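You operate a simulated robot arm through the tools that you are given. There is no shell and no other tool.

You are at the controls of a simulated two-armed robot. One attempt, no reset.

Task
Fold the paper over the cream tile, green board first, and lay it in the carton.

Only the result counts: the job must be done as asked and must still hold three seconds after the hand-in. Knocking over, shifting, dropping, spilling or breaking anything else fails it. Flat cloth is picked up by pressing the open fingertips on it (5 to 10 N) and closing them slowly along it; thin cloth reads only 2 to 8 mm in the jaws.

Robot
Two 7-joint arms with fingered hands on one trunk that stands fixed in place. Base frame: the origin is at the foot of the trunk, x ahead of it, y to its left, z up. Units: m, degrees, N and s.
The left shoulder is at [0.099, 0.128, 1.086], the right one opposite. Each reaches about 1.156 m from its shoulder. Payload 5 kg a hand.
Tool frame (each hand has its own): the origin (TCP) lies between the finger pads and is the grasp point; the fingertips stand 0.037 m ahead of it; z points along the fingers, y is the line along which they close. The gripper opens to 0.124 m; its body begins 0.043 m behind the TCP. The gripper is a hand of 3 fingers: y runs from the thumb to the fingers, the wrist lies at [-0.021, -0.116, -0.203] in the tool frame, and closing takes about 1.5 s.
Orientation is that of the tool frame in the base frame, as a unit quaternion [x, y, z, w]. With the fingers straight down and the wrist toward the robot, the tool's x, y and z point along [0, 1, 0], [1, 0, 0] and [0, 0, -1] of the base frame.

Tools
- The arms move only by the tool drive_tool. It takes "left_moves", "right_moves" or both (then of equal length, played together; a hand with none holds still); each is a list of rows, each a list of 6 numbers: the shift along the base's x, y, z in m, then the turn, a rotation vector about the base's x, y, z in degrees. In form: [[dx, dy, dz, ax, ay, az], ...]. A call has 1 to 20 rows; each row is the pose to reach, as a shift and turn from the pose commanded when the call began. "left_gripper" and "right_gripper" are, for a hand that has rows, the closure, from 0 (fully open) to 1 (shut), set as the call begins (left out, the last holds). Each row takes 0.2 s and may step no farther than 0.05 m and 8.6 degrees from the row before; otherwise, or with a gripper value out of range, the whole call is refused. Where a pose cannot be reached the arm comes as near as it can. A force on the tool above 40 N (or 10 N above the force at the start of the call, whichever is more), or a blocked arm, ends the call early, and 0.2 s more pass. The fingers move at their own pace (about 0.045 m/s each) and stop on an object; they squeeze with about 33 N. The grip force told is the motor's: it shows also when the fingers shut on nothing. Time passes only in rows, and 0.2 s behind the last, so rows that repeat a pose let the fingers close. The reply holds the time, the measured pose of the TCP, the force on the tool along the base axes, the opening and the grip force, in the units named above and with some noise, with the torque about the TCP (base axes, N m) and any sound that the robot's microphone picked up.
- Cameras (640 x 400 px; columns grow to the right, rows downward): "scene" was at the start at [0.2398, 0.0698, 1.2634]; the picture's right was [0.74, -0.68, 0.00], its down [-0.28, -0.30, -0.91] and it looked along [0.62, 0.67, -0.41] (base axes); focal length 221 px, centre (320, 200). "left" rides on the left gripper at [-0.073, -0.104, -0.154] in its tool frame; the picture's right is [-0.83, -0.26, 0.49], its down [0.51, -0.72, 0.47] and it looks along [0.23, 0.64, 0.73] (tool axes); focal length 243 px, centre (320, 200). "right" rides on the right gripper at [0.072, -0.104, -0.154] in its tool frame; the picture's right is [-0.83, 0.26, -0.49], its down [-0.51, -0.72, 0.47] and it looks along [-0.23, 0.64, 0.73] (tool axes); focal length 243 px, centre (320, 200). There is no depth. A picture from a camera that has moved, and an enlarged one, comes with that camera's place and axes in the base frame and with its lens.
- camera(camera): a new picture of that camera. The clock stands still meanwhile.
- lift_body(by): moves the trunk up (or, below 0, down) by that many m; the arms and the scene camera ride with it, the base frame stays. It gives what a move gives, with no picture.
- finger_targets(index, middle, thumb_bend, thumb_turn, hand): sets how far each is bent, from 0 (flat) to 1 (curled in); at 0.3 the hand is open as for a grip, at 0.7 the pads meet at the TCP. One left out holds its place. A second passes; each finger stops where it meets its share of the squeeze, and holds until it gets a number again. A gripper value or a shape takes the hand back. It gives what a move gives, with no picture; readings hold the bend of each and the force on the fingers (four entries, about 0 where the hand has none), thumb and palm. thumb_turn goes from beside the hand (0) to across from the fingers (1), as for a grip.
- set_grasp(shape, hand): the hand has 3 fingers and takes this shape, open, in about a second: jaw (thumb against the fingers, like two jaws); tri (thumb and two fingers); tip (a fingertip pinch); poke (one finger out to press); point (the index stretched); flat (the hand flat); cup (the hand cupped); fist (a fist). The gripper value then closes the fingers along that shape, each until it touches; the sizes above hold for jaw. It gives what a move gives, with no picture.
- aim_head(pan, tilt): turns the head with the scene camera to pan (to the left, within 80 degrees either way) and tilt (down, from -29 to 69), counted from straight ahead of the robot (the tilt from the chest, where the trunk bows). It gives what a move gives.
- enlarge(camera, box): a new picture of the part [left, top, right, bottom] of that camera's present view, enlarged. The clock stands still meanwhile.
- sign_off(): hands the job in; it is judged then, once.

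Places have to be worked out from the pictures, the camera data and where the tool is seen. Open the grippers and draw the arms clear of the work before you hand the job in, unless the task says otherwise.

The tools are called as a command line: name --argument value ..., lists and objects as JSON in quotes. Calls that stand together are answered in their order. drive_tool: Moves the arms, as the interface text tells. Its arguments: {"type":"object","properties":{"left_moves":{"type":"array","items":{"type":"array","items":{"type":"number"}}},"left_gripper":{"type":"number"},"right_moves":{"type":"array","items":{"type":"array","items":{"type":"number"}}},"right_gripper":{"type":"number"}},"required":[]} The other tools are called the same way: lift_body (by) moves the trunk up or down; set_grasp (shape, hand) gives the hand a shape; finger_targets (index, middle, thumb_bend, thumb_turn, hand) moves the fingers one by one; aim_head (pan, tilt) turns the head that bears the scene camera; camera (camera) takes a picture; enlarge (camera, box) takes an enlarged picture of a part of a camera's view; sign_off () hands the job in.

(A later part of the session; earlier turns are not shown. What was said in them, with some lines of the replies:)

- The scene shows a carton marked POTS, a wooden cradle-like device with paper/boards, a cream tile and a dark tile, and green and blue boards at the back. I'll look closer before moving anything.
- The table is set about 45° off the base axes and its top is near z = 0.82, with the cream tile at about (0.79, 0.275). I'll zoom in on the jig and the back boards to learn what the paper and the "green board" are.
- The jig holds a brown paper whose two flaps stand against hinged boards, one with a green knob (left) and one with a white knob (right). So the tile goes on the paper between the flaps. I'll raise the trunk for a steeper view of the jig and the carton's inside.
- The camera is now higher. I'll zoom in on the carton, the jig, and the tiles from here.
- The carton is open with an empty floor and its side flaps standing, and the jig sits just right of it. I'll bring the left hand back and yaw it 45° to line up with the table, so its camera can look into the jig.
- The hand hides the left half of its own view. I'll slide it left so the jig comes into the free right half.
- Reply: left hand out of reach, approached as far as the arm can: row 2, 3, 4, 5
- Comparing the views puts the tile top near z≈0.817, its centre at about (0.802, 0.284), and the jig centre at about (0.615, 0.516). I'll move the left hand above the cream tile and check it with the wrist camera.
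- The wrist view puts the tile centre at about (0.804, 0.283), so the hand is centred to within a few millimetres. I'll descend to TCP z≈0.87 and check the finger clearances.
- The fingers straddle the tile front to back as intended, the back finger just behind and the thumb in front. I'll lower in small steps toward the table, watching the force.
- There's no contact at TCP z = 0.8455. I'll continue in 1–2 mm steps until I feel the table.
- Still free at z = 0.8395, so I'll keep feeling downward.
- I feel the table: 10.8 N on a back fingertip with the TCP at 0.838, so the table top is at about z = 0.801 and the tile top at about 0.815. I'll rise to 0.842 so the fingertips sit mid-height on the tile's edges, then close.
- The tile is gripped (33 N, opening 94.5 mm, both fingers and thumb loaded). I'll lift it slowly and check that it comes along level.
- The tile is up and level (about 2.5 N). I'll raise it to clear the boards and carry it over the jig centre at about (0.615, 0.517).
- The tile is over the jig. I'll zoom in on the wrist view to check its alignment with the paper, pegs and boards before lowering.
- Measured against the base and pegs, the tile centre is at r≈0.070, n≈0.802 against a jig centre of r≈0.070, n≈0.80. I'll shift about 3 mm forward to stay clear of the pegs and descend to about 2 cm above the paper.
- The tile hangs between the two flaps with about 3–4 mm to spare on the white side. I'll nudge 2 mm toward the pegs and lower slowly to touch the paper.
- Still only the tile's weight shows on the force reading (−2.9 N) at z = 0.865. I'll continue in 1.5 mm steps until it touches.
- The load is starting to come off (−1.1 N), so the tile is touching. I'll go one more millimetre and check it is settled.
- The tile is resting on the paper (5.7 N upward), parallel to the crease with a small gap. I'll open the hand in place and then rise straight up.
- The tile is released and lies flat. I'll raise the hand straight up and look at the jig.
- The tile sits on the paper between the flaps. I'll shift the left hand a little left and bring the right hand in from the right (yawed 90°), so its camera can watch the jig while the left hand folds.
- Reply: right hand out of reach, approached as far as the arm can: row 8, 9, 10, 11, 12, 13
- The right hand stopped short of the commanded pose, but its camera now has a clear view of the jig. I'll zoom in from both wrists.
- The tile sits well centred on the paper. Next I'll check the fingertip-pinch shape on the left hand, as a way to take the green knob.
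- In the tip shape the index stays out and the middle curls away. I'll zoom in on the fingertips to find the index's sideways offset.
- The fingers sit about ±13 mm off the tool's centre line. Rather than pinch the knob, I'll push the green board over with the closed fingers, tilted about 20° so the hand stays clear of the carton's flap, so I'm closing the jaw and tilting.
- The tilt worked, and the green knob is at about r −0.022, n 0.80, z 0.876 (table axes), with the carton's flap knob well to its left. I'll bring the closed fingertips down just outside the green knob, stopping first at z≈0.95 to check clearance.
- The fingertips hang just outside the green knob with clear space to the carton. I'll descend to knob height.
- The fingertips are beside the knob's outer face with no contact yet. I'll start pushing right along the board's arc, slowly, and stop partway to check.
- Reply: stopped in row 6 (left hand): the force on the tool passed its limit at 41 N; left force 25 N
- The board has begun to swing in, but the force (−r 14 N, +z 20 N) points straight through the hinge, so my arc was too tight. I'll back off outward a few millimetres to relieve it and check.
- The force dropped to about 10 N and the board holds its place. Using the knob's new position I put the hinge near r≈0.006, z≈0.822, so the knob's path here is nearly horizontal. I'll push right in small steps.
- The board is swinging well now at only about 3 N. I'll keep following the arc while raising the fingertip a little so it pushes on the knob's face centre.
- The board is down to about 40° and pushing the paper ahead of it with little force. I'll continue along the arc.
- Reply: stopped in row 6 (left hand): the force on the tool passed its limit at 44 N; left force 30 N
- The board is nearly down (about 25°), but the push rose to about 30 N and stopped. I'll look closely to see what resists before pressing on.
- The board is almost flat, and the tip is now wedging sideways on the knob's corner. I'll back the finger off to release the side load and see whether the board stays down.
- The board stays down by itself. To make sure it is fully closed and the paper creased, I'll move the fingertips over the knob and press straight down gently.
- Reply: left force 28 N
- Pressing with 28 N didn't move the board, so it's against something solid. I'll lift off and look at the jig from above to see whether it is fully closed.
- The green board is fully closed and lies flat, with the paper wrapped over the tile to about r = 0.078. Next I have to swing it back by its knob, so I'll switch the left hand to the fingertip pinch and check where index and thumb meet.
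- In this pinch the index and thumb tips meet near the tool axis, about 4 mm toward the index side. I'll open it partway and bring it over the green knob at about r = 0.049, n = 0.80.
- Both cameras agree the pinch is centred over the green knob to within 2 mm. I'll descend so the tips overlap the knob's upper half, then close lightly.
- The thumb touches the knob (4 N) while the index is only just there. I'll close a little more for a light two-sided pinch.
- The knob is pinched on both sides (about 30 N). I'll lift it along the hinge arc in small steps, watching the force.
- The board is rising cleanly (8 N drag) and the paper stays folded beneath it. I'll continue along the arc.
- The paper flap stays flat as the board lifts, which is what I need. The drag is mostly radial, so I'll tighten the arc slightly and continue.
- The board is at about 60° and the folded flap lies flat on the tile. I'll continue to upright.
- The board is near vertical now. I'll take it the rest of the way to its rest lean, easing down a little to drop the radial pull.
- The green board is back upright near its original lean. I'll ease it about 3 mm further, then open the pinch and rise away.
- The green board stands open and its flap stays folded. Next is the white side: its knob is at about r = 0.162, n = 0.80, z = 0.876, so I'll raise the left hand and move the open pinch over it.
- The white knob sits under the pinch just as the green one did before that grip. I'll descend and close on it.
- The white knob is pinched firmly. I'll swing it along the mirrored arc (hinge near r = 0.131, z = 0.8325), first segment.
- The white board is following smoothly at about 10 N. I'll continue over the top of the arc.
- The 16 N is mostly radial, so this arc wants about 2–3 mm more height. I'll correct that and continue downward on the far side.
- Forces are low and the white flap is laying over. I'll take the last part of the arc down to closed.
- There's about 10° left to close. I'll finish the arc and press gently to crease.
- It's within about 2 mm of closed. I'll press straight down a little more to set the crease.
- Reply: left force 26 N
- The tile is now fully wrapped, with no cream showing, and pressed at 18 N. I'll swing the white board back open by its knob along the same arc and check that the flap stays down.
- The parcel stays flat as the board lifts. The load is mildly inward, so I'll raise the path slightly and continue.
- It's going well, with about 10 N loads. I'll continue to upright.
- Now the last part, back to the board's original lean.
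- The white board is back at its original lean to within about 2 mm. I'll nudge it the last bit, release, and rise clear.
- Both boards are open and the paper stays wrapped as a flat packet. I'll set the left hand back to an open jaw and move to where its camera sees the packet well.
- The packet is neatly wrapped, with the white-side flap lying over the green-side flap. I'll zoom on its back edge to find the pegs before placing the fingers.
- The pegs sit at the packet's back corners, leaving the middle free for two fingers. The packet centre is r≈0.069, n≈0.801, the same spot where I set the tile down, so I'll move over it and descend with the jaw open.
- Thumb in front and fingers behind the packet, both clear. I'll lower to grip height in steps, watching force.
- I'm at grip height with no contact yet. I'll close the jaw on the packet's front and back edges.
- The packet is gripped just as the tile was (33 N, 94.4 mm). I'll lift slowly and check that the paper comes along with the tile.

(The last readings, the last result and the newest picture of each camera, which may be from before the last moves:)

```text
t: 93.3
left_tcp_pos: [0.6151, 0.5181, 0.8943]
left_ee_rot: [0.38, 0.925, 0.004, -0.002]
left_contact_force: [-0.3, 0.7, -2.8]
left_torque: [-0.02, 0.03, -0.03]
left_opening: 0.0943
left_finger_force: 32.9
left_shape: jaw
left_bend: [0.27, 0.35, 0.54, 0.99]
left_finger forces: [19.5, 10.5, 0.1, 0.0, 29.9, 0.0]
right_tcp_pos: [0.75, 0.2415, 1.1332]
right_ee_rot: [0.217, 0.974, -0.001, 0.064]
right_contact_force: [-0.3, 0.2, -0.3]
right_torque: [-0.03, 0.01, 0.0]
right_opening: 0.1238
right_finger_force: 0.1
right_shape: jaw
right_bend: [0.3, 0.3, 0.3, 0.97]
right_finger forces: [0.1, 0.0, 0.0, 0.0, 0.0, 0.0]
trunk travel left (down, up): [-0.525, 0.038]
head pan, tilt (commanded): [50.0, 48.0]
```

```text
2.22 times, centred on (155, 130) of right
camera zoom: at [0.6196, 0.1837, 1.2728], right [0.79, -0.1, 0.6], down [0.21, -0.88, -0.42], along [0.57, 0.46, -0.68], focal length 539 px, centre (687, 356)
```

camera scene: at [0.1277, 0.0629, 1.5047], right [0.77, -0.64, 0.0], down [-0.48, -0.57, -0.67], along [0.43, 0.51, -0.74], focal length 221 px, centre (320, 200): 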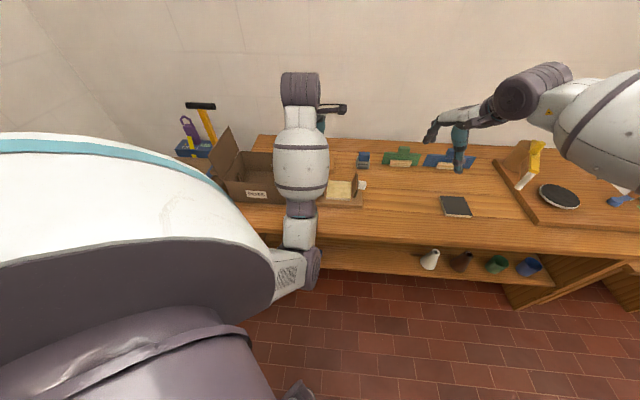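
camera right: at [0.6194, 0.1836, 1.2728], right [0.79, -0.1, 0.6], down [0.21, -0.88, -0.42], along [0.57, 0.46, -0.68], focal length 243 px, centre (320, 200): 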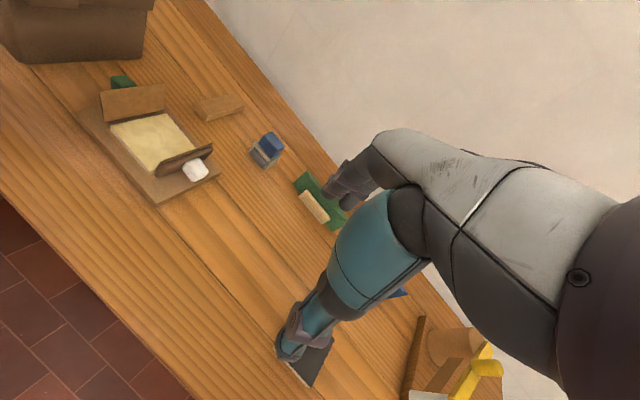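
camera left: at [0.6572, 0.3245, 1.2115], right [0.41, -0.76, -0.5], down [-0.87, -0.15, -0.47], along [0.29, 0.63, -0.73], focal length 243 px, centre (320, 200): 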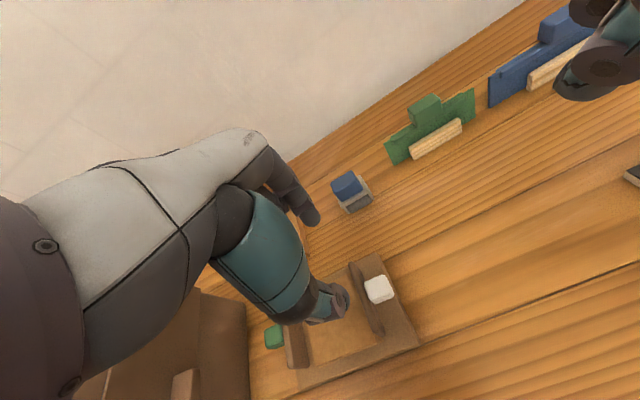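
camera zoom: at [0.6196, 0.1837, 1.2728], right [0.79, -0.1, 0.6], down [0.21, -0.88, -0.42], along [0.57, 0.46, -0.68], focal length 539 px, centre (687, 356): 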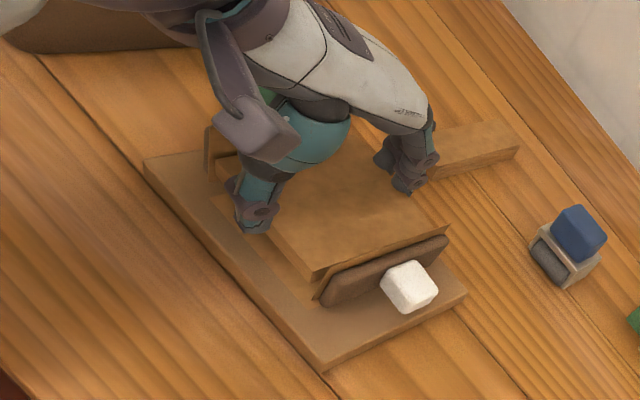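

The packet lifts and stays brown-wrapped, but something like paper flaps now shows along the boards. I'll zoom in to see what it is.

enlarge --camera "right" --box '[100, 80, 200, 180]'

enlarge --camera "left" --box '[330, 150, 430, 290]'

enlarge --camera "scene" --box '[280, 120, 400, 220]'

```text
4.00 times, centred on (150, 130) of right
camera zoom: at [0.6196, 0.1837, 1.2728], right [0.79, -0.1, 0.6], down [0.21, -0.88, -0.42], along [0.57, 0.46, -0.68], focal length 970 px, centre (1000, 480)
```

zoom: 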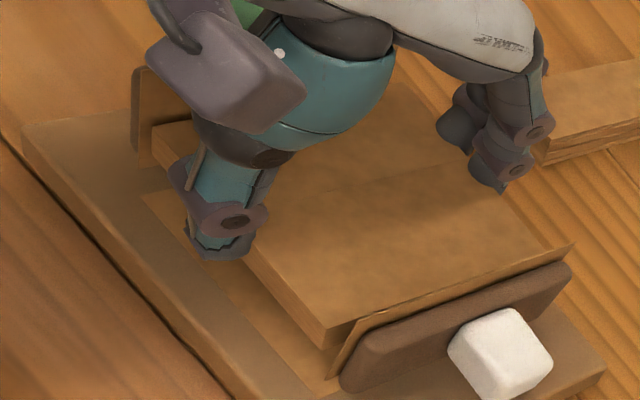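

```text
2.86 times, centred on (380, 220) of left
camera zoom: at [0.5924, 0.3933, 1.0462], right [0.41, -0.76, -0.5], down [-0.87, -0.15, -0.47], along [0.29, 0.63, -0.73], focal length 693 px, centre (149, 143)
```

zoom: 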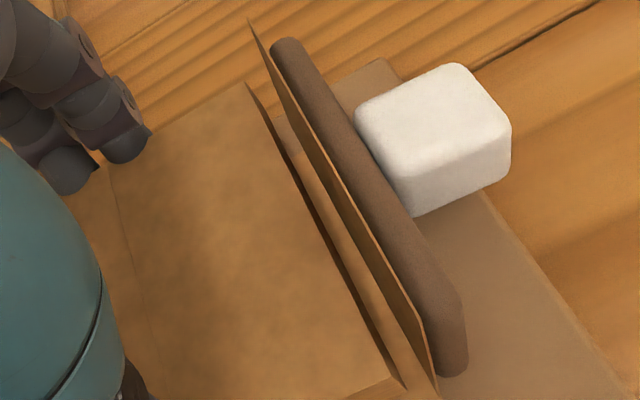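

```text
4.00 times, centred on (340, 170) of scene
camera zoom: at [0.1265, 0.0623, 1.5048], right [0.77, -0.64, 0.0], down [-0.48, -0.57, -0.67], along [0.43, 0.51, -0.74], focal length 884 px, centre (240, 320)
```

zoom: 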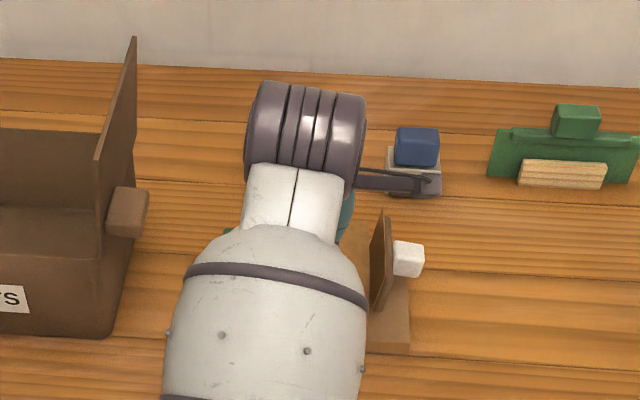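

It's the wrapped packet that I hold (its seam is visible), and the jig now shows a fresh sheet under it. I'll raise the packet straight up well above the carton flaps (top near z = 1.02).

drive_tool --left_moves '[[0, 0, 0.02, 0, 0, 0], [0, 0, 0.05, 0, 0, 0], [0, 0, 0.085, 0, 0, 0], [0, 0, 0.12, 0, 0, 0], [0, 0, 0.155, 0, 0, 0], [0, 0, 0.19, 0, 0, 0], [0, 0, 0.21, 0, 0, 0], [0, 0, 0.21, 0, 0, 0]]'

camera --camera "left"

enlarge --camera "right" --box '[70, 20, 240, 220]'

```text
t: 95.1
left_tcp_pos: [0.6146, 0.5195, 1.1048]
left_ee_rot: [0.38, 0.925, 0.004, -0.003]
left_contact_force: [0.1, -0.1, -3.0]
left_torque: [0.01, 0.0, 0.01]
left_opening: 0.0944
left_finger_force: 33.4
left_shape: jaw
left_bend: [0.27, 0.35, 0.54, 0.99]
left_finger forces: [19.5, 10.5, 0.1, 0.0, 29.9, 0.0]
right_tcp_pos: [0.7486, 0.2426, 1.1335]
right_ee_rot: [0.217, 0.974, -0.001, 0.064]
right_contact_force: [0.1, 0.3, -0.8]
right_torque: [-0.01, 0.01, 0.04]
right_opening: 0.1238
right_finger_force: 0.1
right_shape: jaw
right_bend: [0.3, 0.3, 0.3, 0.97]
right_finger forces: [0.0, 0.1, 0.1, 0.0, 0.0, 0.1]
trunk travel left (down, up): [-0.525, 0.038]
head pan, tilt (commanded): [50.0, 48.0]
```

```text
taken
camera left: at [0.5936, 0.3931, 1.2566], right [0.41, -0.77, -0.5], down [-0.87, -0.15, -0.47], along [0.29, 0.63, -0.73], focal length 243 px, centre (320, 200)
```

left: 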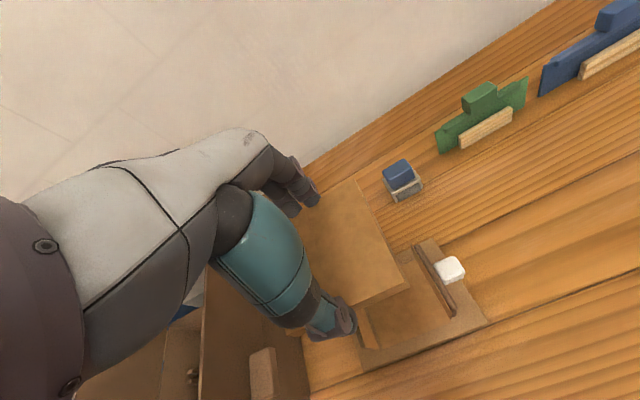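

```text
2.00 times, centred on (155, 120) of right
camera zoom: at [0.6198, 0.1839, 1.2724], right [0.79, -0.1, 0.6], down [0.21, -0.88, -0.42], along [0.57, 0.46, -0.68], focal length 485 px, centre (650, 360)
```

zoom: 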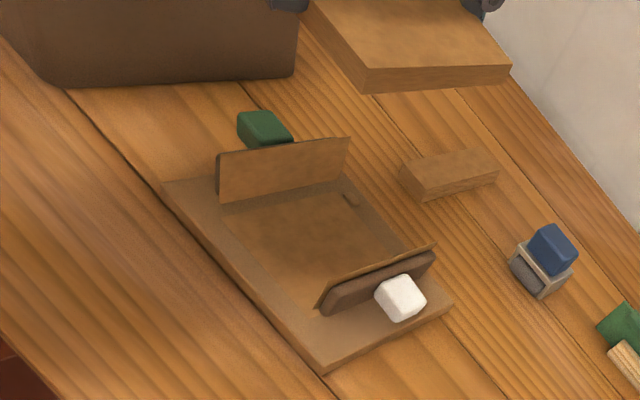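

The packet is whole and clear, and the jig below is untouched with a fresh sheet. I'll carry the packet left over the carton at this height.

drive_tool --left_moves '[[-0.028, 0.03, 0, 0, 0, 0], [-0.056, 0.06, 0, 0, 0, 0], [-0.084, 0.09, 0, 0, 0, 0], [-0.112, 0.12, 0, 0, 0, 0], [-0.14, 0.15, 0, 0, 0, 0], [-0.168, 0.18, 0, 0, 0, 0], [-0.196, 0.21, 0, 0, 0, 0], [-0.223, 0.24, 0, 0, 0, 0], [-0.223, 0.24, 0, 0, 0, 0]]'

camera --camera "left"

camera --camera "scene"

camera --camera "right"

```text
t: 97.1
left_tcp_pos: [0.3929, 0.7562, 1.1055]
left_ee_rot: [0.381, 0.925, 0.005, -0.001]
left_contact_force: [0.7, -0.2, -3.0]
left_torque: [0.0, 0.03, 0.0]
left_opening: 0.0944
left_finger_force: 32.5
left_shape: jaw
left_bend: [0.27, 0.35, 0.54, 0.99]
left_finger forces: [19.4, 10.5, 0.1, 0.1, 30.0, 0.0]
right_tcp_pos: [0.7497, 0.2416, 1.1321]
right_ee_rot: [0.218, 0.974, -0.001, 0.064]
right_contact_force: [0.8, -0.2, 0.6]
right_torque: [-0.01, 0.0, -0.01]
right_opening: 0.1236
right_finger_force: 0.0
right_shape: jaw
right_bend: [0.3, 0.3, 0.3, 0.97]
right_finger forces: [0.0, 0.0, 0.0, 0.1, 0.0, 0.0]
trunk travel left (down, up): [-0.525, 0.038]
head pan, tilt (commanded): [50.0, 48.0]
```

```text
taken
camera left: at [0.3698, 0.6319, 1.2566], right [0.41, -0.77, -0.5], down [-0.87, -0.15, -0.47], along [0.29, 0.63, -0.73], focal length 243 px, centre (320, 200)
```

left: 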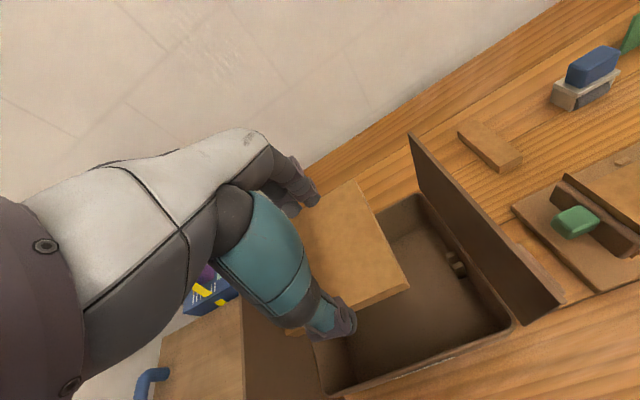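

```text
taken
camera scene: at [0.1274, 0.0618, 1.5047], right [0.77, -0.64, 0.0], down [-0.48, -0.57, -0.67], along [0.43, 0.51, -0.74], focal length 221 px, centre (320, 200)
```

scene: 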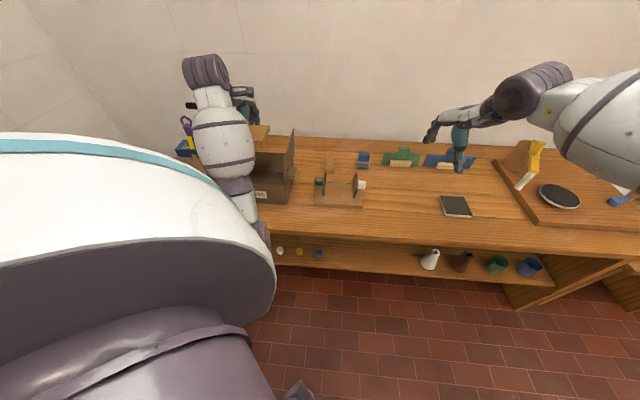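

```text
taken
camera right: at [0.6203, 0.1834, 1.2723], right [0.79, -0.1, 0.6], down [0.21, -0.88, -0.42], along [0.57, 0.46, -0.68], focal length 243 px, centre (320, 200)
```

right: 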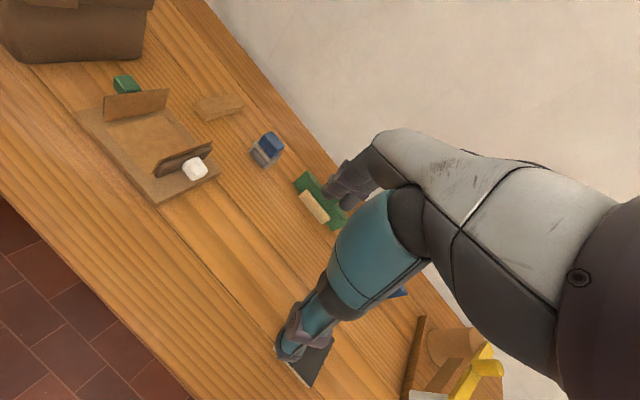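

The packet hangs over the carton, whose floor is empty (only small slot rails on the side walls). Its inner space is about r −0.37 to −0.15, n 0.735 to 0.905. I'll shift 7 mm back to centre and start lowering.

drive_tool --left_moves '[[0.0027, 0.0027, -0.02, 0, 0, 0], [0.0053, 0.0053, -0.05, 0, 0, 0], [0.0053, 0.0053, -0.08, 0, 0, 0], [0.0053, 0.0053, -0.11, 0, 0, 0], [0.0053, 0.0053, -0.13, 0, 0, 0], [0.0053, 0.0053, -0.13, 0, 0, 0]]'

camera --camera "left"

enlarge --camera "scene" --box '[160, 40, 320, 260]'

```text
t: 98.5
left_tcp_pos: [0.3965, 0.765, 0.9741]
left_ee_rot: [0.38, 0.925, 0.005, -0.002]
left_contact_force: [0.5, -0.3, -3.7]
left_torque: [0.0, 0.0, -0.01]
left_opening: 0.0942
left_finger_force: 32.6
left_shape: jaw
left_bend: [0.27, 0.35, 0.54, 0.99]
left_finger forces: [19.4, 10.5, 0.1, 0.1, 30.0, 0.0]
right_tcp_pos: [0.7488, 0.2421, 1.1341]
right_ee_rot: [0.217, 0.974, -0.001, 0.065]
right_contact_force: [0.2, 0.3, 0.3]
right_torque: [-0.01, -0.02, 0.02]
right_opening: 0.1237
right_finger_force: 0.1
right_shape: jaw
right_bend: [0.3, 0.3, 0.3, 0.97]
right_finger forces: [0.0, 0.1, 0.0, 0.0, 0.0, 0.0]
trunk travel left (down, up): [-0.525, 0.038]
head pan, tilt (commanded): [50.0, 48.0]
```

```text
taken
camera left: at [0.3737, 0.6397, 1.1261], right [0.41, -0.77, -0.5], down [-0.87, -0.15, -0.47], along [0.29, 0.63, -0.73], focal length 243 px, centre (320, 200)
```

left: 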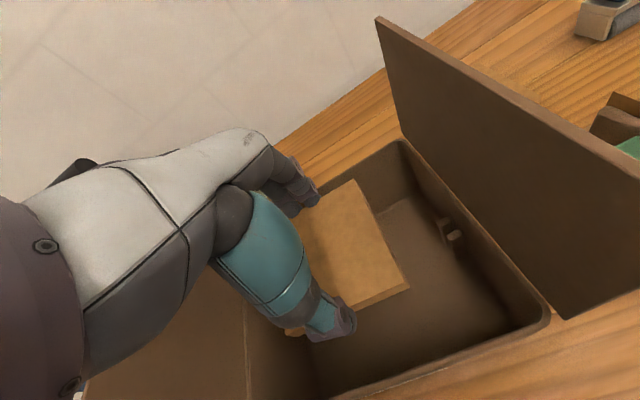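

```text
1.82 times, centred on (240, 150) of scene
camera zoom: at [0.1264, 0.0624, 1.5048], right [0.77, -0.64, 0.0], down [-0.48, -0.57, -0.67], along [0.43, 0.51, -0.74], focal length 402 px, centre (466, 291)
```

zoom: 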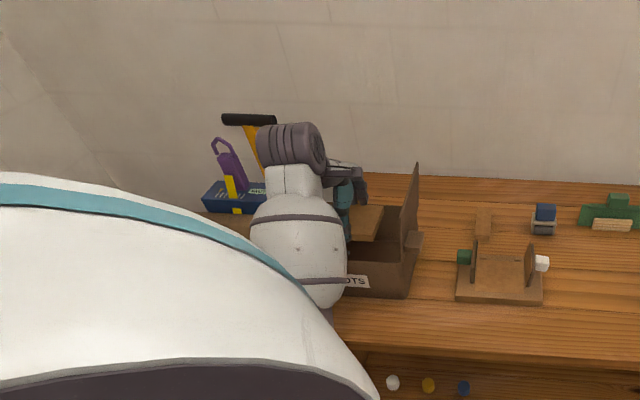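

The packet is entering the carton with clear gaps. The back wall tapers slightly, so I'll shift 6 mm forward and continue down.

drive_tool --left_moves '[[-0.002, -0.002, -0.015, 0, 0, 0], [-0.0042, -0.0042, -0.035, 0, 0, 0], [-0.0042, -0.0042, -0.055, 0, 0, 0], [-0.0042, -0.0042, -0.075, 0, 0, 0], [-0.0042, -0.0042, -0.095, 0, 0, 0], [-0.0042, -0.0042, -0.11, 0, 0, 0], [-0.0042, -0.0042, -0.11, 0, 0, 0]]'

camera --camera "left"

enlarge --camera "scene" --box '[180, 80, 320, 220]'

```text
t: 100.1
left_tcp_pos: [0.3927, 0.759, 0.8663]
left_ee_rot: [0.38, 0.925, 0.005, -0.002]
left_contact_force: [-0.3, 1.0, -3.5]
left_torque: [0.01, 0.05, 0.0]
left_opening: 0.0943
left_finger_force: 33.4
left_shape: jaw
left_bend: [0.27, 0.35, 0.54, 0.99]
left_finger forces: [19.4, 10.5, 0.0, 0.0, 29.9, 0.0]
right_tcp_pos: [0.7483, 0.2418, 1.1329]
right_ee_rot: [0.216, 0.974, -0.001, 0.064]
right_contact_force: [-0.2, 0.0, 0.8]
right_torque: [0.01, -0.01, 0.01]
right_opening: 0.1237
right_finger_force: 0.1
right_shape: jaw
right_bend: [0.3, 0.3, 0.3, 0.97]
right_finger forces: [0.0, 0.0, 0.0, 0.0, 0.0, 0.0]
trunk travel left (down, up): [-0.525, 0.038]
head pan, tilt (commanded): [50.0, 48.0]
```

```text
taken
camera left: at [0.3705, 0.6342, 1.0173], right [0.41, -0.77, -0.5], down [-0.87, -0.15, -0.47], along [0.29, 0.63, -0.73], focal length 243 px, centre (320, 200)
```

left: 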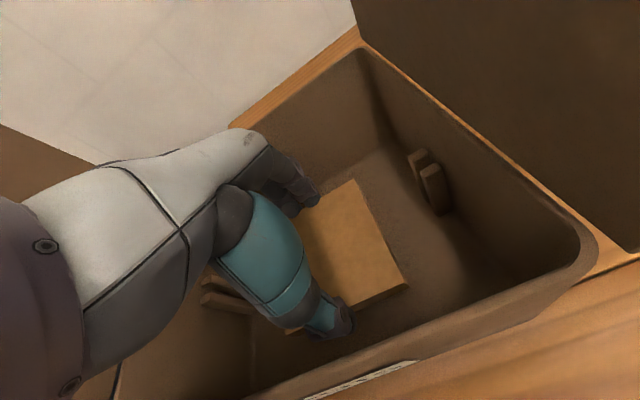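

```text
2.86 times, centred on (250, 150) of scene
camera zoom: at [0.1264, 0.0624, 1.5048], right [0.77, -0.64, 0.0], down [-0.48, -0.57, -0.67], along [0.43, 0.51, -0.74], focal length 632 px, centre (520, 343)
```

zoom: 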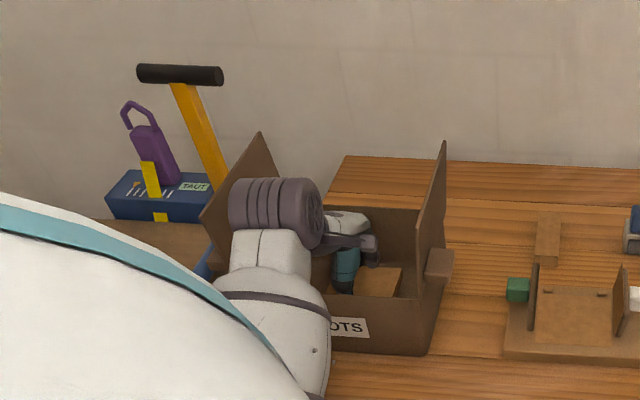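

The packet is about 2 cm above the carton floor with room all around. I'll lower slowly until I feel the floor.

drive_tool --left_moves '[[0, 0, -0.005, 0, 0, 0], [0, 0, -0.01, 0, 0, 0], [0, 0, -0.0125, 0, 0, 0], [0, 0, -0.0145, 0, 0, 0]]'

drive_tool --left_moves '[[0, 0, -0.0015, 0, 0, 0], [0, 0, -0.003, 0, 0, 0]]'

```text
t: 101.1
left_tcp_pos: [0.3923, 0.7611, 0.8499]
left_ee_rot: [0.38, 0.925, 0.005, -0.001]
left_contact_force: [-0.8, -0.5, -2.8]
left_torque: [0.01, -0.02, 0.01]
left_opening: 0.0941
left_finger_force: 33.3
left_shape: jaw
left_bend: [0.27, 0.35, 0.54, 0.99]
left_finger forces: [19.4, 10.5, 0.1, 0.0, 29.9, 0.1]
right_tcp_pos: [0.7485, 0.2417, 1.1332]
right_ee_rot: [0.217, 0.974, -0.001, 0.064]
right_contact_force: [0.1, 0.4, 0.0]
right_torque: [0.0, 0.0, 0.01]
right_opening: 0.1238
right_finger_force: 0.1
right_shape: jaw
right_bend: [0.3, 0.3, 0.3, 0.97]
right_finger forces: [0.0, 0.1, 0.0, 0.1, 0.0, 0.0]
trunk travel left (down, up): [-0.525, 0.038]
head pan, tilt (commanded): [50.0, 48.0]
```

```text
t: 101.7
left_tcp_pos: [0.3921, 0.7598, 0.8476]
left_ee_rot: [0.38, 0.925, 0.005, -0.002]
left_contact_force: [0.3, 0.3, -3.2]
left_torque: [0.04, 0.01, 0.01]
left_opening: 0.0945
left_finger_force: 32.8
left_shape: jaw
left_bend: [0.27, 0.35, 0.54, 0.99]
left_finger forces: [19.4, 10.5, 0.0, 0.0, 30.0, 0.1]
right_tcp_pos: [0.7478, 0.242, 1.1339]
right_ee_rot: [0.218, 0.974, -0.001, 0.065]
right_contact_force: [0.5, -0.1, 0.0]
right_torque: [0.02, 0.02, -0.02]
right_opening: 0.1241
right_finger_force: 0.2
right_shape: jaw
right_bend: [0.3, 0.3, 0.3, 0.97]
right_finger forces: [0.0, 0.0, 0.0, 0.0, 0.0, 0.0]
trunk travel left (down, up): [-0.525, 0.038]
head pan, tilt (commanded): [50.0, 48.0]
```

There's still no floor contact at TCP z = 0.848. I'll continue in 1–1.5 mm steps.

drive_tool --left_moves '[[0, 0, -0.001, 0, 0, 0], [0, 0, -0.002, 0, 0, 0]]'

drive_tool --left_moves '[[0, 0, -0.001, 0, 0, 0], [0, 0, -0.002, 0, 0, 0]]'

```text
t: 102.3
left_tcp_pos: [0.3919, 0.7614, 0.8462]
left_ee_rot: [0.38, 0.925, 0.006, -0.003]
left_contact_force: [0.0, -0.2, -0.3]
left_torque: [-0.04, 0.05, 0.04]
left_opening: 0.0941
left_finger_force: 32.9
left_shape: jaw
left_bend: [0.27, 0.35, 0.54, 0.99]
left_finger forces: [19.6, 10.5, 0.1, 0.0, 30.1, 0.0]
right_tcp_pos: [0.7488, 0.2421, 1.1326]
right_ee_rot: [0.217, 0.974, -0.001, 0.064]
right_contact_force: [-0.9, 0.2, -0.5]
right_torque: [0.04, 0.02, -0.01]
right_opening: 0.1241
right_finger_force: 0.0
right_shape: jaw
right_bend: [0.3, 0.3, 0.3, 0.97]
right_finger forces: [0.0, 0.0, 0.0, 0.0, 0.0, 0.0]
trunk travel left (down, up): [-0.525, 0.038]
head pan, tilt (commanded): [50.0, 48.0]
```

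```text
t: 102.9
left_tcp_pos: [0.3923, 0.7597, 0.8458]
left_ee_rot: [0.38, 0.925, 0.006, -0.001]
left_contact_force: [-1.3, 2.0, 8.7]
left_torque: [-0.09, 0.16, 0.06]
left_opening: 0.094
left_finger_force: 33.2
left_shape: jaw
left_bend: [0.27, 0.35, 0.54, 0.99]
left_finger forces: [19.9, 10.9, 0.1, 0.0, 30.8, 0.0]
right_tcp_pos: [0.7475, 0.2411, 1.1343]
right_ee_rot: [0.217, 0.974, 0.0, 0.066]
right_contact_force: [-0.9, 0.0, -0.1]
right_torque: [-0.02, 0.0, -0.02]
right_opening: 0.1236
right_finger_force: 0.1
right_shape: jaw
right_bend: [0.3, 0.3, 0.3, 0.97]
right_finger forces: [0.0, 0.0, 0.0, 0.0, 0.0, 0.1]
trunk travel left (down, up): [-0.525, 0.038]
head pan, tilt (commanded): [50.0, 48.0]
```

The packet rests on the carton floor (8.7 N upward). I'll relieve the pressure, then open the fingers just a little individually, so nothing bumps the carton walls.

drive_tool --left_moves '[[0, 0, 0.001, 0, 0, 0], [0, 0, 0.001, 0, 0, 0]]'

finger_targets --hand "left" --index 0.23 --middle 0.27 --thumb_bend 0.42

camera --camera "left"

```text
t: 103.5
left_tcp_pos: [0.3912, 0.7609, 0.8456]
left_ee_rot: [0.38, 0.925, 0.004, -0.001]
left_contact_force: [-0.1, 2.7, 7.8]
left_torque: [0.08, 0.04, 0.06]
left_opening: 0.0941
left_finger_force: 32.9
left_shape: jaw
left_bend: [0.27, 0.35, 0.54, 0.99]
left_finger forces: [20.8, 11.6, 0.1, 0.1, 30.3, 0.0]
right_tcp_pos: [0.7474, 0.2407, 1.1333]
right_ee_rot: [0.217, 0.974, 0.0, 0.064]
right_contact_force: [-1.1, 0.0, 0.4]
right_torque: [-0.04, -0.01, -0.04]
right_opening: 0.1237
right_finger_force: 0.0
right_shape: jaw
right_bend: [0.3, 0.3, 0.3, 0.97]
right_finger forces: [0.0, 0.0, 0.1, 0.0, 0.1, 0.1]
trunk travel left (down, up): [-0.525, 0.038]
head pan, tilt (commanded): [50.0, 48.0]
```

```text
t: 104.5
left_tcp_pos: [0.3908, 0.7593, 0.8447]
left_ee_rot: [0.38, 0.925, 0.005, -0.002]
left_contact_force: [2.4, -0.5, 4.6]
left_torque: [-0.19, 0.15, 0.06]
left_opening: 0.123
left_finger_force: 2.5
left_shape: fingers
left_bend: [0.23, 0.27, 0.42, 1.0]
left_finger forces: [0.0, 0.0, 0.1, 0.0, 4.8, 0.0]
right_tcp_pos: [0.7492, 0.2422, 1.1332]
right_ee_rot: [0.217, 0.974, -0.001, 0.064]
right_contact_force: [-0.7, -0.2, 0.0]
right_torque: [0.02, 0.0, 0.02]
right_opening: 0.1235
right_finger_force: 0.0
right_shape: jaw
right_bend: [0.3, 0.3, 0.3, 0.97]
right_finger forces: [0.0, 0.0, 0.0, 0.0, 0.0, 0.0]
trunk travel left (down, up): [-0.525, 0.038]
head pan, tilt (commanded): [50.0, 48.0]
```

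```text
taken
camera left: at [0.3697, 0.6343, 0.9967], right [0.41, -0.76, -0.5], down [-0.87, -0.15, -0.47], along [0.29, 0.63, -0.73], focal length 243 px, centre (320, 200)
```

left: 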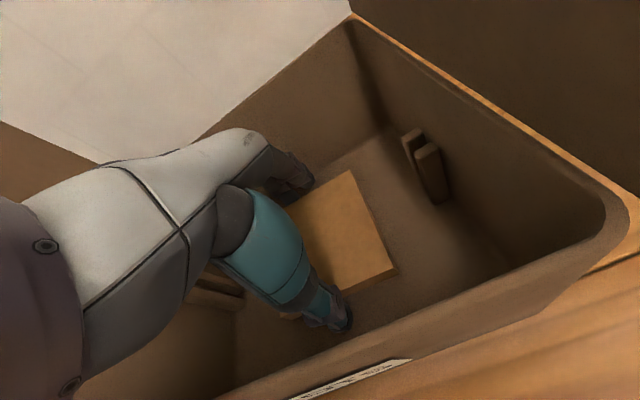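

The fingers are off the packet; the small remaining force is the thumb tip touching the floor. I'll rise straight up slowly and check that the packet stays down.

drive_tool --left_moves '[[0, 0, 0.003, 0, 0, 0], [0, 0, 0.008, 0, 0, 0], [0, 0, 0.015, 0, 0, 0], [0, 0, 0.025, 0, 0, 0], [0, 0, 0.025, 0, 0, 0]]'

camera --camera "left"

```text
t: 105.7
left_tcp_pos: [0.3907, 0.7611, 0.8687]
left_ee_rot: [0.38, 0.925, 0.005, -0.002]
left_contact_force: [-0.2, -0.1, 0.8]
left_torque: [-0.02, 0.01, -0.01]
left_opening: 0.1229
left_finger_force: 0.1
left_shape: fingers
left_bend: [0.23, 0.27, 0.42, 1.0]
left_finger forces: [0.0, 0.0, 0.0, 0.1, 0.0, 0.0]
right_tcp_pos: [0.7484, 0.2427, 1.1341]
right_ee_rot: [0.217, 0.974, -0.001, 0.064]
right_contact_force: [-1.1, 0.2, 0.2]
right_torque: [-0.01, 0.0, -0.01]
right_opening: 0.1237
right_finger_force: 0.2
right_shape: jaw
right_bend: [0.3, 0.3, 0.3, 0.97]
right_finger forces: [0.0, 0.0, 0.0, 0.0, 0.0, 0.0]
trunk travel left (down, up): [-0.525, 0.038]
head pan, tilt (commanded): [50.0, 48.0]
```

```text
taken
camera left: at [0.3695, 0.6356, 1.0208], right [0.41, -0.77, -0.5], down [-0.87, -0.15, -0.47], along [0.29, 0.63, -0.73], focal length 243 px, centre (320, 200)
```

left: 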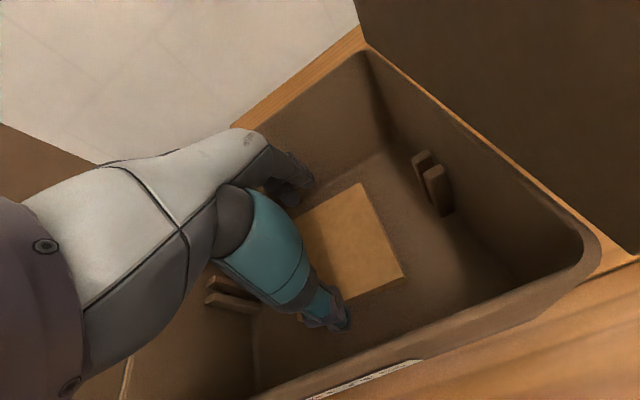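

The packet stays flat on the floor and the hand is free. I'll rise straight out of the carton.

drive_tool --left_moves '[[0, 0, 0.03, 0, 0, 0], [0, 0, 0.065, 0, 0, 0], [0, 0, 0.1, 0, 0, 0], [0, 0, 0.14, 0, 0, 0], [0, 0, 0.18, 0, 0, 0], [0, 0, 0.22, 0, 0, 0], [0, 0, 0.26, 0, 0, 0], [0, 0, 0.29, 0, 0, 0], [0, 0, 0.29, 0, 0, 0]]'

camera --camera "left"

enlarge --camera "scene" --box '[180, 80, 380, 220]'

```text
t: 107.7
left_tcp_pos: [0.3915, 0.7593, 1.1581]
left_ee_rot: [0.38, 0.925, 0.005, -0.002]
left_contact_force: [0.4, -0.3, 0.3]
left_torque: [-0.01, 0.01, -0.01]
left_opening: 0.123
left_finger_force: 0.0
left_shape: fingers
left_bend: [0.23, 0.27, 0.42, 1.0]
left_finger forces: [0.0, 0.0, 0.1, 0.1, 0.0, 0.1]
right_tcp_pos: [0.748, 0.2423, 1.1327]
right_ee_rot: [0.217, 0.974, -0.001, 0.064]
right_contact_force: [0.7, 0.4, 0.3]
right_torque: [0.01, -0.03, -0.02]
right_opening: 0.1237
right_finger_force: 0.0
right_shape: jaw
right_bend: [0.3, 0.3, 0.3, 0.97]
right_finger forces: [0.1, 0.0, 0.1, 0.0, 0.0, 0.0]
trunk travel left (down, up): [-0.525, 0.038]
head pan, tilt (commanded): [50.0, 48.0]
```

```text
taken
camera left: at [0.3697, 0.6334, 1.3107], right [0.41, -0.77, -0.5], down [-0.87, -0.15, -0.47], along [0.29, 0.63, -0.73], focal length 243 px, centre (320, 200)
```

left: 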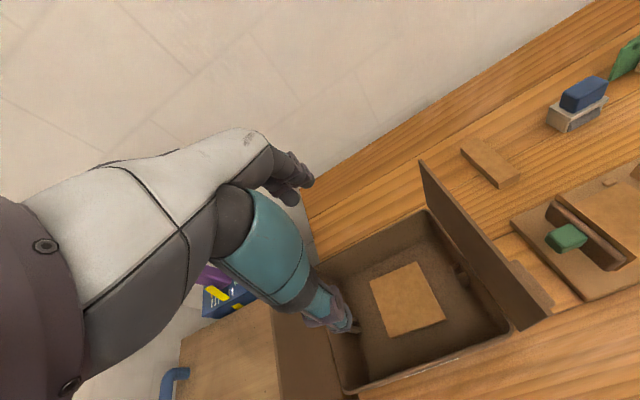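

```text
2.86 times, centred on (280, 150) of scene
camera zoom: at [0.1264, 0.0624, 1.5048], right [0.77, -0.64, 0.0], down [-0.48, -0.57, -0.67], along [0.43, 0.51, -0.74], focal length 632 px, centre (434, 343)
```

zoom: 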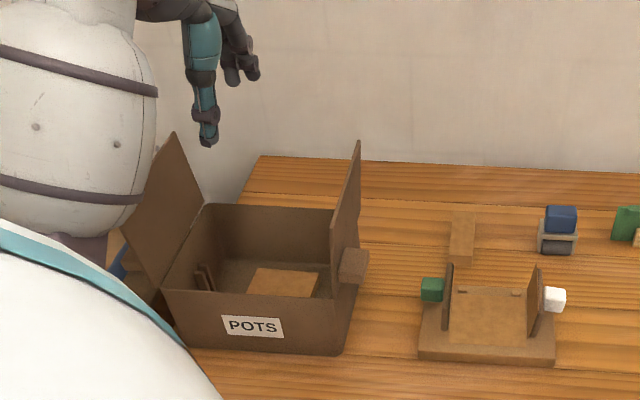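

The wrapped packet lies flat in the carton, and the carton and its flaps are where they were. I'll open the left hand and draw both arms up and away from the work.

drive_tool --left_moves '[[0, 0, 0.04, 0, 0, 0], [0, 0, 0.08, 0, 0, 0], [0.02, -0.012, 0.11, 0, 0, 0], [0.045, -0.027, 0.13, 0, 0, 0], [0.07, -0.042, 0.15, 0, 0, 0], [0.095, -0.057, 0.17, 0, 0, 0], [0.12, -0.072, 0.19, 0, 0, 0], [0.145, -0.087, 0.2, 0, 0, 0], [0.168, -0.1, 0.2, 0, 0, 0], [0.168, -0.1, 0.2, 0, 0, 0]]' --left_gripper 0

drive_tool --right_moves '[[0, 0, 0.02, 0, 0, 0], [0, 0, 0.04, 0, 0, 0]]'

```text
t: 109.9
left_tcp_pos: [0.5585, 0.6596, 1.358]
left_ee_rot: [0.38, 0.925, 0.004, -0.002]
left_contact_force: [-0.6, -0.3, 0.4]
left_torque: [-0.03, 0.0, 0.0]
left_opening: 0.1236
left_finger_force: 0.0
left_shape: jaw
left_bend: [0.3, 0.3, 0.3, 0.98]
left_finger forces: [0.1, 0.1, 0.1, 0.0, 0.0, 0.0]
right_tcp_pos: [0.748, 0.2427, 1.1349]
right_ee_rot: [0.217, 0.974, 0.0, 0.064]
right_contact_force: [0.1, -0.1, 0.3]
right_torque: [0.0, 0.0, 0.0]
right_opening: 0.1235
right_finger_force: 0.0
right_shape: jaw
right_bend: [0.3, 0.3, 0.3, 0.97]
right_finger forces: [0.0, 0.0, 0.0, 0.1, 0.0, 0.1]
trunk travel left (down, up): [-0.525, 0.038]
head pan, tilt (commanded): [50.0, 48.0]
```

```text
t: 110.5
left_tcp_pos: [0.5554, 0.6607, 1.3597]
left_ee_rot: [0.38, 0.925, 0.005, 0.0]
left_contact_force: [-0.3, 0.1, 0.6]
left_torque: [-0.02, -0.03, -0.03]
left_opening: 0.1238
left_finger_force: 0.0
left_shape: jaw
left_bend: [0.3, 0.3, 0.3, 0.98]
left_finger forces: [0.1, 0.1, 0.0, 0.0, 0.1, 0.0]
right_tcp_pos: [0.747, 0.2414, 1.1757]
right_ee_rot: [0.217, 0.974, 0.0, 0.065]
right_contact_force: [0.1, -0.5, -0.3]
right_torque: [-0.01, -0.04, 0.01]
right_opening: 0.1234
right_finger_force: 0.0
right_shape: jaw
right_bend: [0.3, 0.3, 0.3, 0.97]
right_finger forces: [0.0, 0.1, 0.1, 0.0, 0.0, 0.0]
trunk travel left (down, up): [-0.525, 0.038]
head pan, tilt (commanded): [50.0, 48.0]
```

The right arm responds from where it actually is. I'll draw it back up and to the right, away from the table work.

drive_tool --right_moves '[[0, 0, 0.03, 0, 0, 0], [0.002, -0.02, 0.06, 0, 0, -6], [0.005, -0.05, 0.08, 0, 0, -12], [0.008, -0.08, 0.1, 0, 0, -18], [0.012, -0.11, 0.115, 0, 0, -25], [0.015, -0.14, 0.125, 0, 0, -32], [0.018, -0.17, 0.13, 0, 0, -39], [0.022, -0.2, 0.135, 0, 0, -46], [0.022, -0.2, 0.135, 0, 0, -46]]'

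camera --camera "scene"

enlarge --camera "scene" --box '[190, 110, 390, 220]'

camera --camera "left"

```text
t: 112.5
left_tcp_pos: [0.5587, 0.6604, 1.3598]
left_ee_rot: [0.381, 0.925, 0.005, -0.002]
left_contact_force: [-0.5, -0.1, -1.1]
left_torque: [-0.01, -0.03, -0.01]
left_opening: 0.1238
left_finger_force: 0.0
left_shape: jaw
left_bend: [0.3, 0.3, 0.3, 0.98]
left_finger forces: [0.0, 0.0, 0.0, 0.1, 0.0, 0.1]
right_tcp_pos: [0.771, 0.0405, 1.3084]
right_ee_rot: [0.58, 0.812, -0.027, 0.06]
right_contact_force: [0.1, 1.3, 0.4]
right_torque: [-0.01, 0.0, -0.01]
right_opening: 0.1236
right_finger_force: 0.0
right_shape: jaw
right_bend: [0.3, 0.3, 0.3, 0.97]
right_finger forces: [0.0, 0.0, 0.1, 0.0, 0.0, 0.0]
right hand out of reach, approached as far as the arm can: row 1
trunk travel left (down, up): [-0.525, 0.038]
head pan, tilt (commanded): [50.0, 48.0]
```

```text
taken
camera scene: at [0.1264, 0.0626, 1.5048], right [0.77, -0.64, 0.0], down [-0.48, -0.57, -0.67], along [0.43, 0.51, -0.74], focal length 221 px, centre (320, 200)
```

scene: 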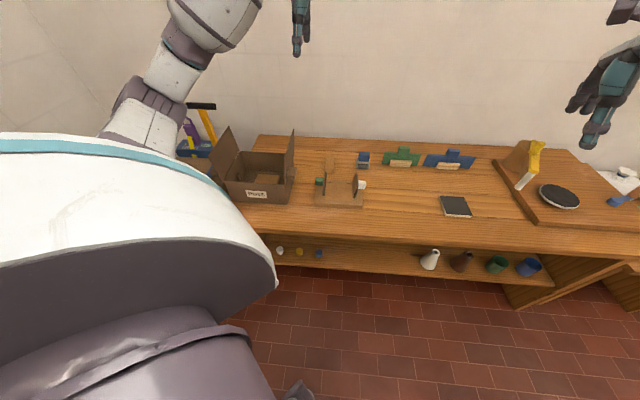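

```text
3.20 times, centred on (290, 165) of scene
camera zoom: at [0.1264, 0.0626, 1.5048], right [0.77, -0.64, 0.0], down [-0.48, -0.57, -0.67], along [0.43, 0.51, -0.74], focal length 708 px, centre (416, 312)
```

zoom: 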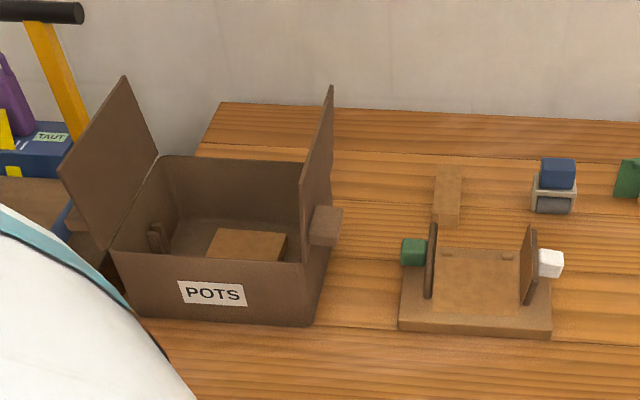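

```text
taken
camera left: at [0.5372, 0.5346, 1.5109], right [0.41, -0.77, -0.5], down [-0.87, -0.15, -0.47], along [0.29, 0.63, -0.73], focal length 243 px, centre (320, 200)
```

left: 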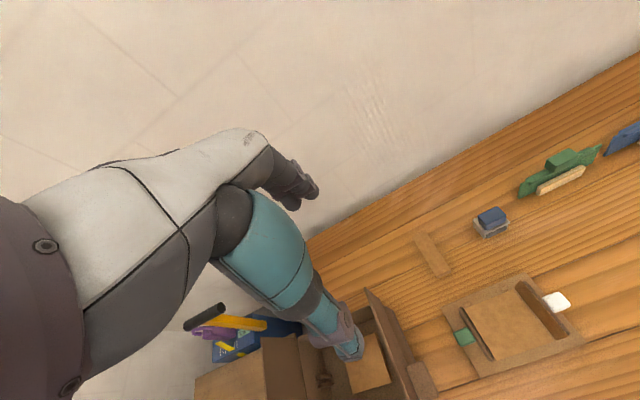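

Both arms are clear and the other objects look untouched. I'll take one last close look at the packet in the carton before handing in.

enlarge --camera "scene" --box '[225, 150, 305, 210]'

enlarge --camera "scene" --box '[305, 140, 385, 215]'

```text
6.67 times, centred on (265, 180) of scene
camera zoom: at [0.1264, 0.0626, 1.5048], right [0.77, -0.64, 0.0], down [-0.48, -0.57, -0.67], along [0.43, 0.51, -0.74], focal length 1474 px, centre (687, 333)
```

zoom: 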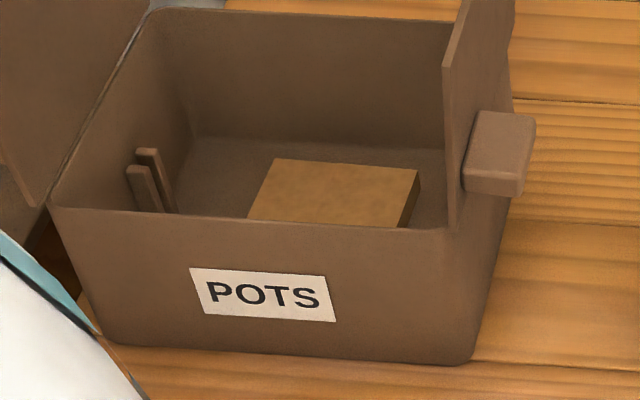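

```text
5.33 times, centred on (345, 178) of scene
camera zoom: at [0.1264, 0.0626, 1.5048], right [0.77, -0.64, 0.0], down [-0.48, -0.57, -0.67], along [0.43, 0.51, -0.74], focal length 1179 px, centre (187, 320)
```

zoom: 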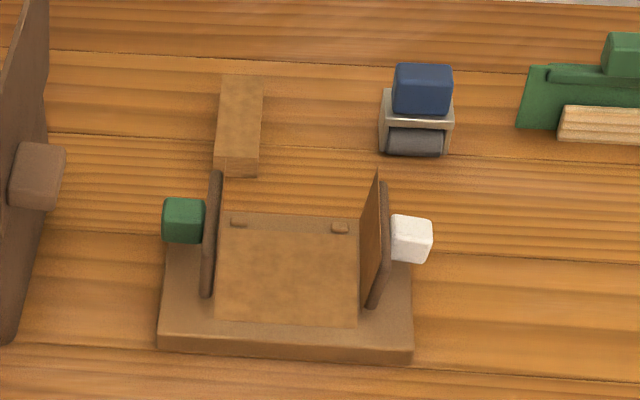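

The tile lies wrapped and flat in the carton, the green board was folded before the white one, both boards are open again, and both arms are clear with open grippers. I'm handing in the job.

sign_off

```text
The job is handed in.
```

The cream tile is wrapped in the paper and lies flat on the floor of the POTS carton, and I've handed the job in. I folded the green board over first, then the white one, so the white-side flap lies on top.

- **Packet:** it stayed closed while I lifted and carried it. The last close-up shows it whole and flat in the carton.
- **Jig:** both boards are open again, back at about their original lean. When I lifted the packet out, the jig showed a fresh sheet with its flaps standing, and I left that alone.
- **Other objects:** nothing else appears to have moved, including the carton and its flaps.
- **Force:** twice while pushing the green board over, the force passed the 40 N limit (41 N and 44 N) and stopped the move. I backed off each time and saw no shift in the jig.
- **Arms:** both grippers are open and both arms are drawn clear.
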